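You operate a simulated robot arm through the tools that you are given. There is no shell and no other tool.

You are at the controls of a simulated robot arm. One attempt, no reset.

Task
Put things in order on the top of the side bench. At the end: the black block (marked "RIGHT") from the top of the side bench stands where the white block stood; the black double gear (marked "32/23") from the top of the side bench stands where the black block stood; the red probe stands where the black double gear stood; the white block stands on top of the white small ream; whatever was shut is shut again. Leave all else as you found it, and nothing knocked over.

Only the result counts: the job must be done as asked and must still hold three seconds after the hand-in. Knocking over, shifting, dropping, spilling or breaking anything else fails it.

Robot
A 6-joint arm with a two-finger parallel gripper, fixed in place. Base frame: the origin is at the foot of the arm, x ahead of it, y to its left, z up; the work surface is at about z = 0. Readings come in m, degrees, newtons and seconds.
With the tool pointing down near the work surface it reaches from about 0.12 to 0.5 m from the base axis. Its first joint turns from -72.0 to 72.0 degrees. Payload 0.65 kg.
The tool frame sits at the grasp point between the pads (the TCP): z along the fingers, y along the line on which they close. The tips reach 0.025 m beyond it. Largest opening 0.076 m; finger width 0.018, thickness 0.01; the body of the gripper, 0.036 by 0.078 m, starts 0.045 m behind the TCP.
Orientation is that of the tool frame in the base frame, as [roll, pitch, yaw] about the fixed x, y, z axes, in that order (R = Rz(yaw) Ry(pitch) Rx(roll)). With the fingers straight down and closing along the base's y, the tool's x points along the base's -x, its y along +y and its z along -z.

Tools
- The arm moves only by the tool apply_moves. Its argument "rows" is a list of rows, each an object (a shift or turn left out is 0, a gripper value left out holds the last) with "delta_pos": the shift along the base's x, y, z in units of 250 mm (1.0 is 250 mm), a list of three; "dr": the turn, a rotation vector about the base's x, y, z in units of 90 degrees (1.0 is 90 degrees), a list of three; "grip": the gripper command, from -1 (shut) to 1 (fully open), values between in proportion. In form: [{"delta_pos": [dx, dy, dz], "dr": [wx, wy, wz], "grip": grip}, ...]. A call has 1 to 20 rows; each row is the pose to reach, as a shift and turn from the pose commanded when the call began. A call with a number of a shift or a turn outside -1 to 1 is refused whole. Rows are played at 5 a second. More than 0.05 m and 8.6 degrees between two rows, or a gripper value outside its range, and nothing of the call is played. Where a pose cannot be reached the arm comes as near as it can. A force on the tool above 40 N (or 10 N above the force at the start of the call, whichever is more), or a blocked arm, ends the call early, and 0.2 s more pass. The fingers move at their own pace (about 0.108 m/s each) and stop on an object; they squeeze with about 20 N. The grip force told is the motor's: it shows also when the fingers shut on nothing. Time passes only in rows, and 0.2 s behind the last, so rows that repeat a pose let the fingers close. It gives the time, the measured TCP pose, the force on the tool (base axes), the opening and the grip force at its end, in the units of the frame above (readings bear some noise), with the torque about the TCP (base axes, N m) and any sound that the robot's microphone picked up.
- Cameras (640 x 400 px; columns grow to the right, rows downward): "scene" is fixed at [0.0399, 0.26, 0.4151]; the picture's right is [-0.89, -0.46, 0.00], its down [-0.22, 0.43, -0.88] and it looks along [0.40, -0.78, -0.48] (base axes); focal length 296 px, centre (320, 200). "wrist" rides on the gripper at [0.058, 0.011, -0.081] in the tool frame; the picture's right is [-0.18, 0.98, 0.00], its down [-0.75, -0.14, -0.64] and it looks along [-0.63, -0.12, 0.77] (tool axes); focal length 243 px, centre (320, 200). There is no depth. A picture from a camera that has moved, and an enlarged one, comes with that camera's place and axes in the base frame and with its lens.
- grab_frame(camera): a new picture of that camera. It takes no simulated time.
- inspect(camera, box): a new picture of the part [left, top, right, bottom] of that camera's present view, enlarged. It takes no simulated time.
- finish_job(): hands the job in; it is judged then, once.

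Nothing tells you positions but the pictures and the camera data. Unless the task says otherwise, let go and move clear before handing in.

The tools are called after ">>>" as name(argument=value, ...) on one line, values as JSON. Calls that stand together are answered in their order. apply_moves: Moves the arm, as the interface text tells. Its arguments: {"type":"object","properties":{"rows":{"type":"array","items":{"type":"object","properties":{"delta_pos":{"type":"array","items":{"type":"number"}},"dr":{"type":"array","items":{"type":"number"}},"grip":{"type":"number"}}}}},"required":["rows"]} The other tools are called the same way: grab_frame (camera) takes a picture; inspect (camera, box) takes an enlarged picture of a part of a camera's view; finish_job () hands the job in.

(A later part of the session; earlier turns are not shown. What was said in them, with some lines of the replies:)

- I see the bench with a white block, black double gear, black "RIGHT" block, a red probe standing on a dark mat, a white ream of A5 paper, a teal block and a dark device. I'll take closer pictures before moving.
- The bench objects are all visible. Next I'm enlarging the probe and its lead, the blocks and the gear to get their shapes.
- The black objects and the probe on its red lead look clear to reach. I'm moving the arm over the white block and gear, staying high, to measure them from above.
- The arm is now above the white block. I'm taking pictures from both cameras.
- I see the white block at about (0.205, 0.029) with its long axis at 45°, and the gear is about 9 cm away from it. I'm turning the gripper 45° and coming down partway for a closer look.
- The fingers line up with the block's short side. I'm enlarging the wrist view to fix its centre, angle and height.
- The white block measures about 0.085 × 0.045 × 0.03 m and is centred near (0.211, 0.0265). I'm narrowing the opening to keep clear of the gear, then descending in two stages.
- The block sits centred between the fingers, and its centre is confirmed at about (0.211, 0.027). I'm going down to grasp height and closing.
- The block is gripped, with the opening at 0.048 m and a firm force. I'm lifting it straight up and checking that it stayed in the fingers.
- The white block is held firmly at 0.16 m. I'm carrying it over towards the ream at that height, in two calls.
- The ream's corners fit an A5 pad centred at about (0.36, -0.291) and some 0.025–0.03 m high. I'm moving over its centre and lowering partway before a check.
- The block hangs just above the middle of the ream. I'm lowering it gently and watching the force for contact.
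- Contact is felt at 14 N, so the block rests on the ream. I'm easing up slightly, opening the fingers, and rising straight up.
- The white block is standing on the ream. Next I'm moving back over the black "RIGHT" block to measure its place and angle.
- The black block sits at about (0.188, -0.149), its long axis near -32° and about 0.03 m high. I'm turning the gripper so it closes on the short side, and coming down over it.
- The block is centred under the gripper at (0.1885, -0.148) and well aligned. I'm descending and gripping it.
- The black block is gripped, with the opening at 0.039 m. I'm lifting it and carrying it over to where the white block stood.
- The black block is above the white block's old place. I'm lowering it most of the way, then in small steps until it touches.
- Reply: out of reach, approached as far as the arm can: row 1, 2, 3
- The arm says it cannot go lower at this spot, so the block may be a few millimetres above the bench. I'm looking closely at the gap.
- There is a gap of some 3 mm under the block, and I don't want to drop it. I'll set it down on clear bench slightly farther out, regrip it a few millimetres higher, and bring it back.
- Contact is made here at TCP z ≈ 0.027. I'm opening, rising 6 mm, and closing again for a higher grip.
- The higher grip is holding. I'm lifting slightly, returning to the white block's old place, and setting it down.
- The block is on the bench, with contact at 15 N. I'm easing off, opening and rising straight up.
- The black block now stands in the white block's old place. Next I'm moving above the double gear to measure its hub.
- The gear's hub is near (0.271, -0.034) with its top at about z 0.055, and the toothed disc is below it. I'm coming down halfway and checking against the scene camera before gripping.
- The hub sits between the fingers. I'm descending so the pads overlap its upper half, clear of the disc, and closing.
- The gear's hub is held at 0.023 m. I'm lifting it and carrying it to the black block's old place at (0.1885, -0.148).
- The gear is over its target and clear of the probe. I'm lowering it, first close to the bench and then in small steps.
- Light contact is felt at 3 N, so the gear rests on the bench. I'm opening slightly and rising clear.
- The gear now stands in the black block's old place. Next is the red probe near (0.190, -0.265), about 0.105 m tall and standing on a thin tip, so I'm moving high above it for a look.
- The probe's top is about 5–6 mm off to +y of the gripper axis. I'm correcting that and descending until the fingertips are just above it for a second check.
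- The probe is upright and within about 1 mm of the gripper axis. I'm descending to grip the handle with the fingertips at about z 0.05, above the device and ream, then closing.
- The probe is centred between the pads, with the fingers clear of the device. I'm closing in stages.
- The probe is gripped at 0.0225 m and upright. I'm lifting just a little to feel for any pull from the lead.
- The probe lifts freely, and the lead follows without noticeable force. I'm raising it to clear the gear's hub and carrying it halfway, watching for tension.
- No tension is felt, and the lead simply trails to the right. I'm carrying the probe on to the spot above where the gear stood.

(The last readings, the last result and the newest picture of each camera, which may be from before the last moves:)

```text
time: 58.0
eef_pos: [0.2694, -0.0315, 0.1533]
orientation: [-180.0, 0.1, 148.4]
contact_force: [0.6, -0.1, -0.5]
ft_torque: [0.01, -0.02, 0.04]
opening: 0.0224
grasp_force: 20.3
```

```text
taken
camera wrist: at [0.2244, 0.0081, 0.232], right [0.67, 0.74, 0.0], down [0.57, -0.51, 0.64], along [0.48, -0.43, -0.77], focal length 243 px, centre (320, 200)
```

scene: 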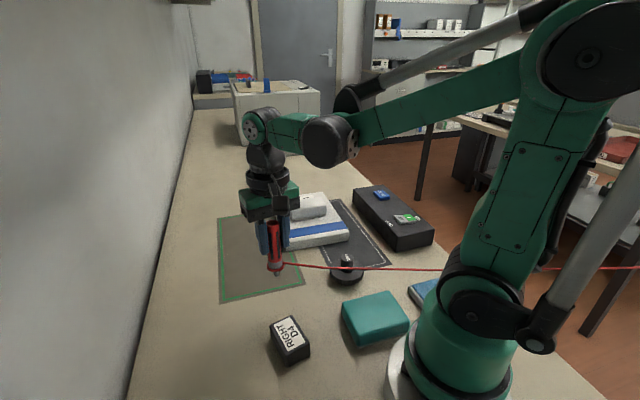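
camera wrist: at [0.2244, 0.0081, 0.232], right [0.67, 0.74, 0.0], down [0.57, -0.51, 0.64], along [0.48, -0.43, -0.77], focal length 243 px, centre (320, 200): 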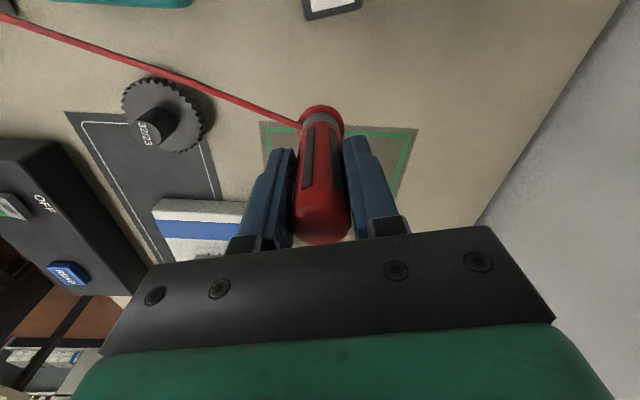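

The probe hangs upright above the target with no tension on it. I'm lowering it to a few millimetres above the bench and checking that it is vertical.

>>> apply_moves(rows=[{"delta_pos": [0, 0, -0.08], "grip": -1}, {"delta_pos": [0, 0, -0.16], "grip": -1}, {"delta_pos": [0, 0, -0.23], "grip": -1}, {"delta_pos": [0, 0, -0.27], "grip": -1}, {"delta_pos": [0, 0, -0.28], "grip": -1}, {"delta_pos": [0, 0, -0.28], "grip": -1}])

>>> inspect(camera="scene", box=[220, 220, 340, 310])

>>> grab_frame(camera="wrist")

>>> grab_frame(camera="scene")

```text
time: 59.4
eef_pos: [0.2701, -0.0317, 0.0802]
orientation: [180.0, 0.1, 148.5]
contact_force: [-0.1, 0.2, -0.3]
ft_torque: [0.0, 0.0, 0.02]
opening: 0.0217
grasp_force: 19.8
```

```text
4.44 times, centred on (280, 265) of scene
camera zoom: at [0.0399, 0.26, 0.4151], right [-0.89, -0.46, 0.0], down [-0.22, 0.43, -0.88], along [0.4, -0.78, -0.48], focal length 1315 px, centre (498, -89)
```

zoom: 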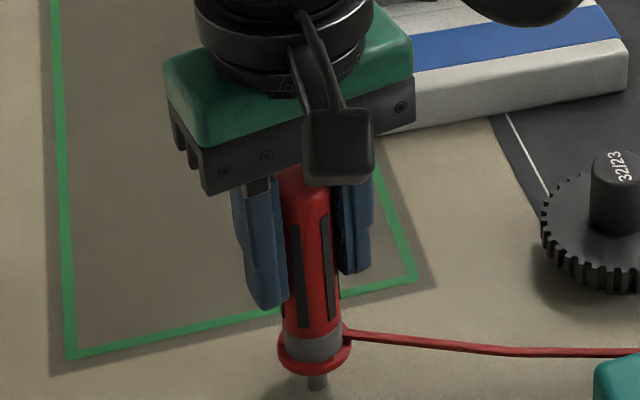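

```text
taken
camera wrist: at [0.2243, 0.0082, 0.1613], right [0.67, 0.74, 0.0], down [0.57, -0.51, 0.64], along [0.48, -0.43, -0.77], focal length 243 px, centre (320, 200)
```

wrist: 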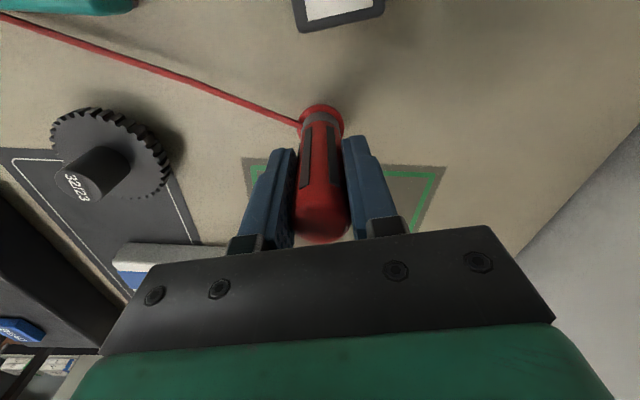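

```text
taken
```

scene: 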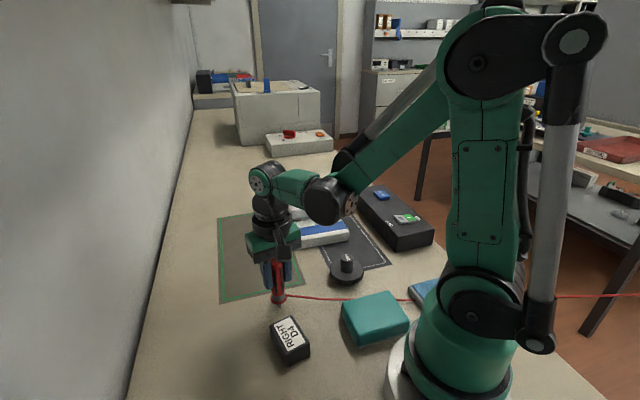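

The probe is vertical and about 5 mm above the bench. I'm lowering it in small steps until contact.

>>> apply_moves(rows=[{"delta_pos": [0, 0, -0.006], "grip": -1}, {"delta_pos": [0, 0, -0.012], "grip": -1}, {"delta_pos": [0, 0, -0.012], "grip": -1}])

```text
time: 60.2
eef_pos: [0.2694, -0.0311, 0.0794]
orientation: [180.0, 0.1, 148.5]
contact_force: [-0.7, 0.4, 13.5]
ft_torque: [-0.02, -0.01, 0.01]
opening: 0.0212
grasp_force: 19.7
```

Contact came a little earlier than expected. I'm looking closely before releasing.

>>> inspect(camera="scene", box=[240, 240, 320, 320])

>>> inspect(camera="wrist", box=[240, 80, 400, 260])

```text
5.00 times, centred on (280, 280) of scene
camera zoom: at [0.0398, 0.26, 0.4151], right [-0.89, -0.46, 0.0], down [-0.22, 0.43, -0.88], along [0.4, -0.78, -0.48], focal length 1479 px, centre (520, -200)
```

zoom: 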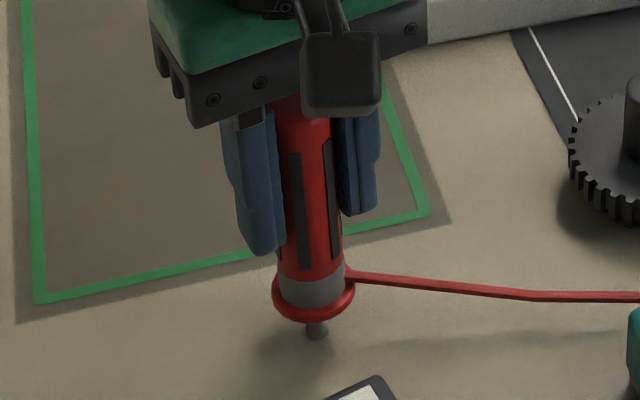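

```text
2.22 times, centred on (320, 170) of wrist
camera zoom: at [0.2245, 0.0081, 0.1582], right [0.67, 0.74, 0.0], down [0.57, -0.51, 0.64], along [0.48, -0.43, -0.77], focal length 539 px, centre (320, 267)
```

zoom: 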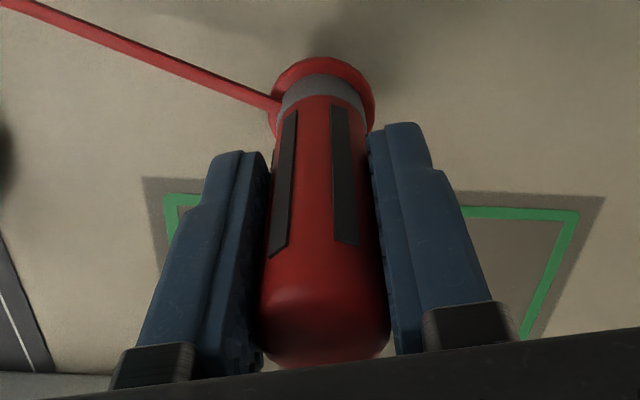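

The tip is on the bench at about (0.270, -0.032) and the handle is upright. I'm easing off the down force before opening.

>>> apply_moves(rows=[{"delta_pos": [0, 0, 0.002], "grip": -1}, {"delta_pos": [0, 0, 0.002], "grip": -1}])

```text
time: 60.8
eef_pos: [0.2691, -0.0309, 0.0789]
orientation: [180.0, 0.1, 148.4]
contact_force: [-0.2, -0.5, -1.0]
ft_torque: [0.03, 0.02, 0.01]
opening: 0.0212
grasp_force: 19.9
```

>>> apply_moves(rows=[{"delta_pos": [0, 0, -0.001], "grip": -1}, {"delta_pos": [0, 0, -0.001], "grip": -1}])

```text
time: 61.4
eef_pos: [0.269, -0.0313, 0.0786]
orientation: [-180.0, 0.1, 148.5]
contact_force: [0.7, -0.4, 1.2]
ft_torque: [-0.02, 0.02, 0.0]
opening: 0.0212
grasp_force: 19.8
```

Light contact at about 1 N. I'm opening the fingers gently and then checking that the probe stands by itself.

>>> apply_moves(rows=[{"delta_pos": [0, 0, 0], "grip": -0.42}, {"delta_pos": [0, 0, 0], "grip": -0.38}, {"delta_pos": [0, 0, 0], "grip": -0.34}, {"delta_pos": [0, 0, 0], "grip": -0.3}, {"delta_pos": [0, 0, 0], "grip": -0.3}])

>>> inspect(camera="scene", box=[240, 240, 320, 320])

>>> inspect(camera="wrist", box=[240, 80, 400, 260])

```text
time: 62.6
eef_pos: [0.2686, -0.0316, 0.0777]
orientation: [179.9, 0.1, 148.5]
contact_force: [0.3, 0.0, 0.2]
ft_torque: [-0.01, -0.01, 0.0]
opening: 0.0265
grasp_force: 0.0
```

```text
5.00 times, centred on (280, 280) of scene
camera zoom: at [0.0399, 0.26, 0.4151], right [-0.89, -0.46, 0.0], down [-0.22, 0.43, -0.88], along [0.4, -0.78, -0.48], focal length 1479 px, centre (520, -200)
```

zoom: 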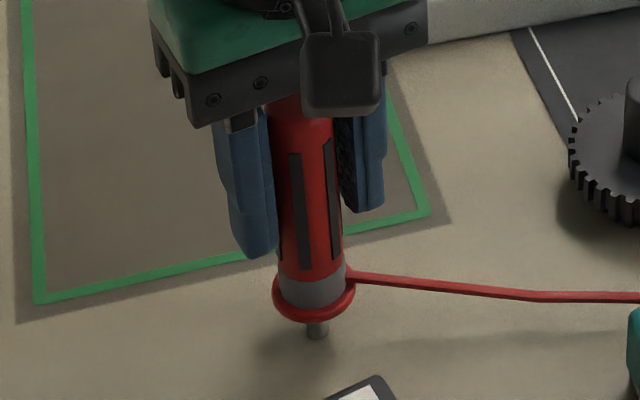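

```text
2.22 times, centred on (320, 170) of wrist
camera zoom: at [0.2244, 0.0082, 0.1584], right [0.67, 0.74, 0.0], down [0.57, -0.51, 0.64], along [0.48, -0.43, -0.77], focal length 539 px, centre (320, 267)
```

zoom: 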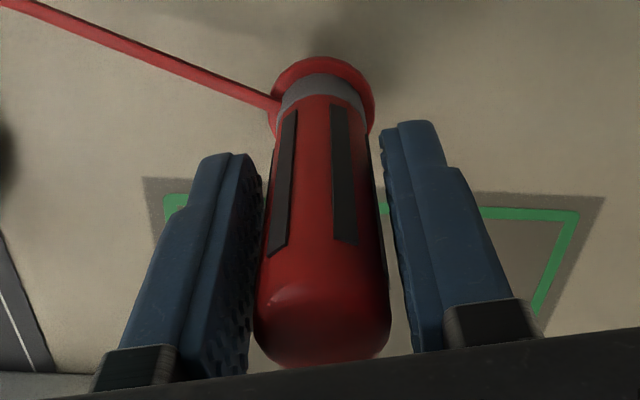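

>>> apply_moves(rows=[{"delta_pos": [0, 0, 0], "grip": -0.3}, {"delta_pos": [0, 0, 0], "grip": -0.3}, {"delta_pos": [0, 0, 0], "grip": -0.3}, {"delta_pos": [0, 0, 0], "grip": -0.3}, {"delta_pos": [0, 0, 0], "grip": -0.3}])

>>> inspect(camera="wrist", box=[240, 80, 400, 260])

>>> inspect(camera="scene", box=[240, 240, 320, 320])

```text
time: 63.8
eef_pos: [0.2701, -0.031, 0.0779]
orientation: [-179.9, 0.1, 148.5]
contact_force: [-0.6, 0.3, -0.7]
ft_torque: [0.01, -0.01, 0.0]
opening: 0.0268
grasp_force: 0.1
```

```text
2.22 times, centred on (320, 170) of wrist
camera zoom: at [0.2244, 0.0082, 0.1584], right [0.67, 0.74, 0.0], down [0.57, -0.51, 0.64], along [0.48, -0.43, -0.77], focal length 539 px, centre (320, 267)
```

zoom: 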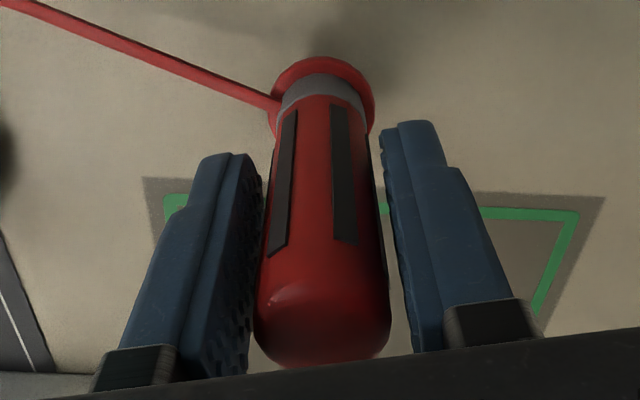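

```text
5.00 times, centred on (280, 280) of scene
camera zoom: at [0.0399, 0.26, 0.4151], right [-0.89, -0.46, 0.0], down [-0.22, 0.43, -0.88], along [0.4, -0.78, -0.48], focal length 1479 px, centre (520, -200)
```

zoom: 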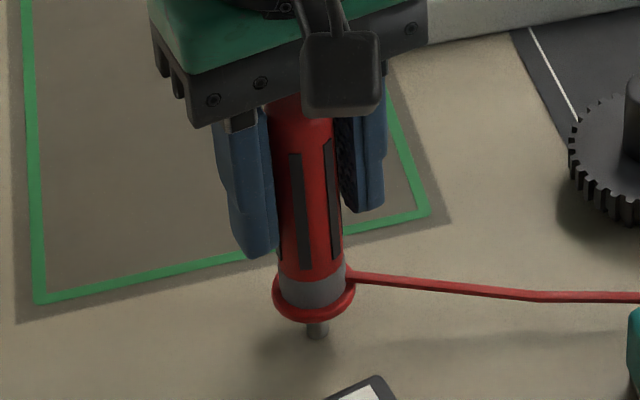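

The probe hasn't moved in over a second. I'm opening wider in steps and checking again before rising.

>>> apply_moves(rows=[{"delta_pos": [0, 0, 0], "grip": -0.2}, {"delta_pos": [0, 0, 0], "grip": -0.1}, {"delta_pos": [0, 0, 0], "grip": 0.1}, {"delta_pos": [0, 0, 0], "grip": 0.3}, {"delta_pos": [0, 0, 0], "grip": 0.5}, {"delta_pos": [0, 0, 0], "grip": 0.5}, {"delta_pos": [0, 0, 0], "grip": 0.5}])

>>> inspect(camera="wrist", box=[240, 80, 400, 260])

>>> inspect(camera="scene", box=[240, 240, 320, 320])

```text
time: 65.4
eef_pos: [0.2688, -0.0308, 0.0789]
orientation: [179.9, 0.1, 148.5]
contact_force: [-0.4, -0.4, -0.3]
ft_torque: [-0.01, -0.02, -0.02]
opening: 0.0571
grasp_force: 0.1
```

```text
2.22 times, centred on (320, 170) of wrist
camera zoom: at [0.2244, 0.0082, 0.1584], right [0.67, 0.74, 0.0], down [0.57, -0.51, 0.64], along [0.48, -0.43, -0.77], focal length 539 px, centre (320, 267)
```

zoom: 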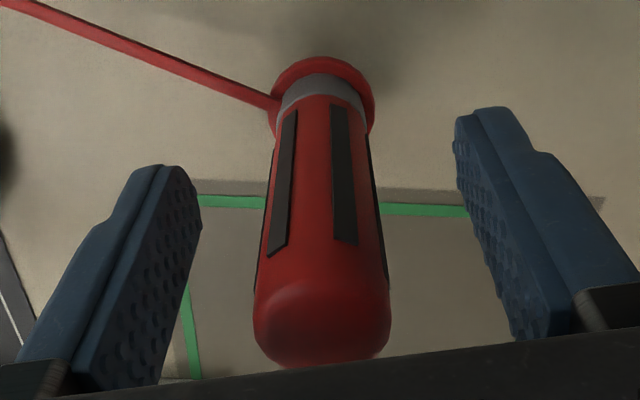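

```text
5.00 times, centred on (280, 280) of scene
camera zoom: at [0.0399, 0.26, 0.4151], right [-0.89, -0.46, 0.0], down [-0.22, 0.43, -0.88], along [0.4, -0.78, -0.48], focal length 1479 px, centre (520, -200)
```

zoom: 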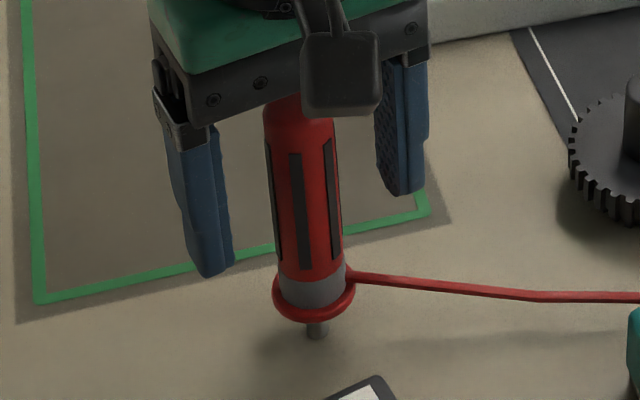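

The probe stands freely with the fingers clear on both sides. I'm rising straight up well above it.

>>> apply_moves(rows=[{"delta_pos": [0, 0, 0.05], "grip": 0.5}, {"delta_pos": [0, 0, 0.12], "grip": 0.5}, {"delta_pos": [0, 0, 0.2], "grip": 0.5}, {"delta_pos": [0, 0, 0.32], "grip": 0.5}, {"delta_pos": [0, 0, 0.46], "grip": 0.5}, {"delta_pos": [0, 0, 0.6], "grip": 0.5}, {"delta_pos": [0, 0, 0.6], "grip": 0.5}])

>>> grab_frame(camera="scene")

>>> grab_frame(camera="wrist")

```text
time: 67.0
eef_pos: [0.2695, -0.0331, 0.2298]
orientation: [180.0, 0.1, 148.5]
contact_force: [-0.1, 0.4, 0.3]
ft_torque: [-0.01, -0.02, 0.0]
opening: 0.0569
grasp_force: 0.1
```

```text
taken
```

scene: 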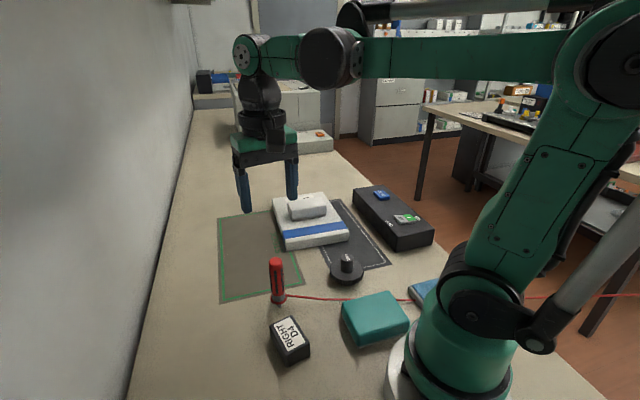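

```text
taken
camera wrist: at [0.2248, 0.0077, 0.3097], right [0.67, 0.74, 0.0], down [0.57, -0.51, 0.64], along [0.48, -0.43, -0.77], focal length 243 px, centre (320, 200)
```

wrist: 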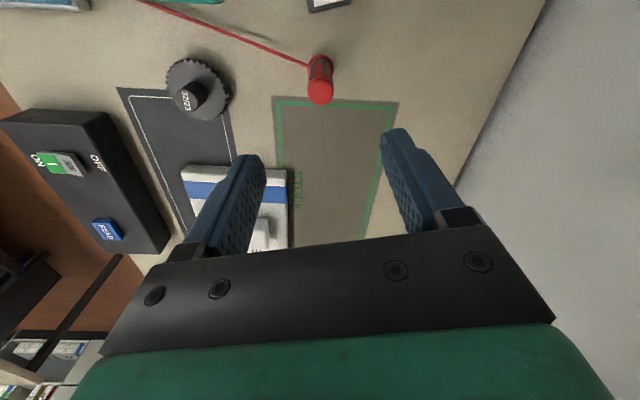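

Everything looks to be in its place. I'm letting a few seconds pass with the arm still, then checking the objects once more.

>>> apply_moves(rows=[{"delta_pos": [0, 0, 0], "grip": 0.5}, {"delta_pos": [0, 0, 0], "grip": 0.5}, {"delta_pos": [0, 0, 0], "grip": 0.5}, {"delta_pos": [0, 0, 0], "grip": 0.5}, {"delta_pos": [0, 0, 0], "grip": 0.5}, {"delta_pos": [0, 0, 0], "grip": 0.5}, {"delta_pos": [0, 0, 0], "grip": 0.5}, {"delta_pos": [0, 0, 0], "grip": 0.5}, {"delta_pos": [0, 0, 0], "grip": 0.5}, {"delta_pos": [0, 0, 0], "grip": 0.5}, {"delta_pos": [0, 0, 0], "grip": 0.5}, {"delta_pos": [0, 0, 0], "grip": 0.5}, {"delta_pos": [0, 0, 0], "grip": 0.5}, {"delta_pos": [0, 0, 0], "grip": 0.5}, {"delta_pos": [0, 0, 0], "grip": 0.5}])

>>> inspect(camera="scene", box=[200, 170, 440, 380])

>>> inspect(camera="wrist", box=[120, 0, 440, 200])

```text
time: 70.2
eef_pos: [0.2703, -0.0323, 0.2286]
orientation: [-179.9, 0.0, 148.6]
contact_force: [0.3, 1.1, 0.2]
ft_torque: [-0.02, 0.0, -0.01]
opening: 0.0573
grasp_force: 0.0
```

```text
1.90 times, centred on (320, 275) of scene
camera zoom: at [0.0399, 0.26, 0.4151], right [-0.89, -0.46, 0.0], down [-0.22, 0.43, -0.88], along [0.4, -0.78, -0.48], focal length 564 px, centre (320, 57)
```

zoom: 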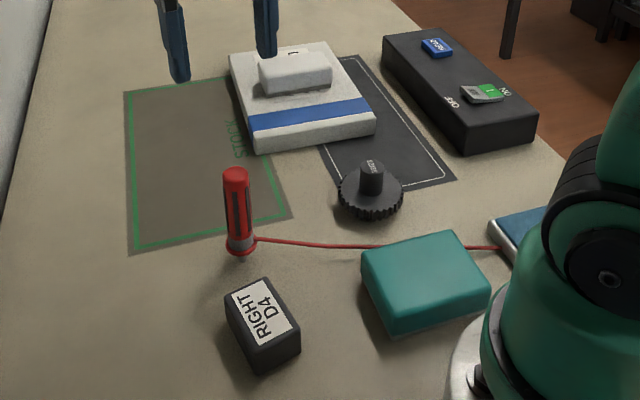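

```text
2.00 times, centred on (280, 100) of wrist
camera zoom: at [0.2249, 0.0076, 0.3093], right [0.67, 0.74, 0.0], down [0.57, -0.51, 0.64], along [0.48, -0.43, -0.77], focal length 485 px, centre (400, 400)
```

zoom: 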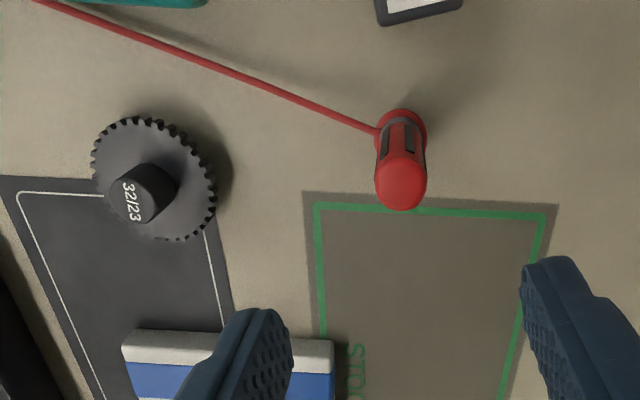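

The black block, gear and probe stand in their new places, the white block is on the ream, and nothing else has moved. Nothing was opened along the way and the arm is clear, so I'm handing in.

>>> finish_job()

```text
The job is handed in.
```

The job is handed in, and every item was in its asked place when I last checked. That was after about three seconds with the arm still. No verdict has come back.

| Item | Where it stands now | Closeness to target |
|---|---|---|
| White block | On top of the white small ream, near its middle | Resting flat |
| Black block ("RIGHT") | Where the white block stood, near (0.211, 0.027) | Within about 2 mm, by the pictures |
| Black double gear ("32/23") | Where the black block stood, near (0.189, -0.148) | Within about 3–4 mm |
| Red probe | Where the gear stood, near (0.270, -0.032) | Within about 1 mm, upright on its own |

- **Probe lead:** the red lead moved with the probe. It now runs across the bench past the gear and the teal block, and I felt no pull on it.
- **Black block:** the arm could not reach low enough to set it down with my first grip. I put it down briefly on clear bench nearby, regripped it higher, and then placed it.
- **Everything else:** I opened nothing, so there was nothing to shut again. I saw no other object moved or knocked over.
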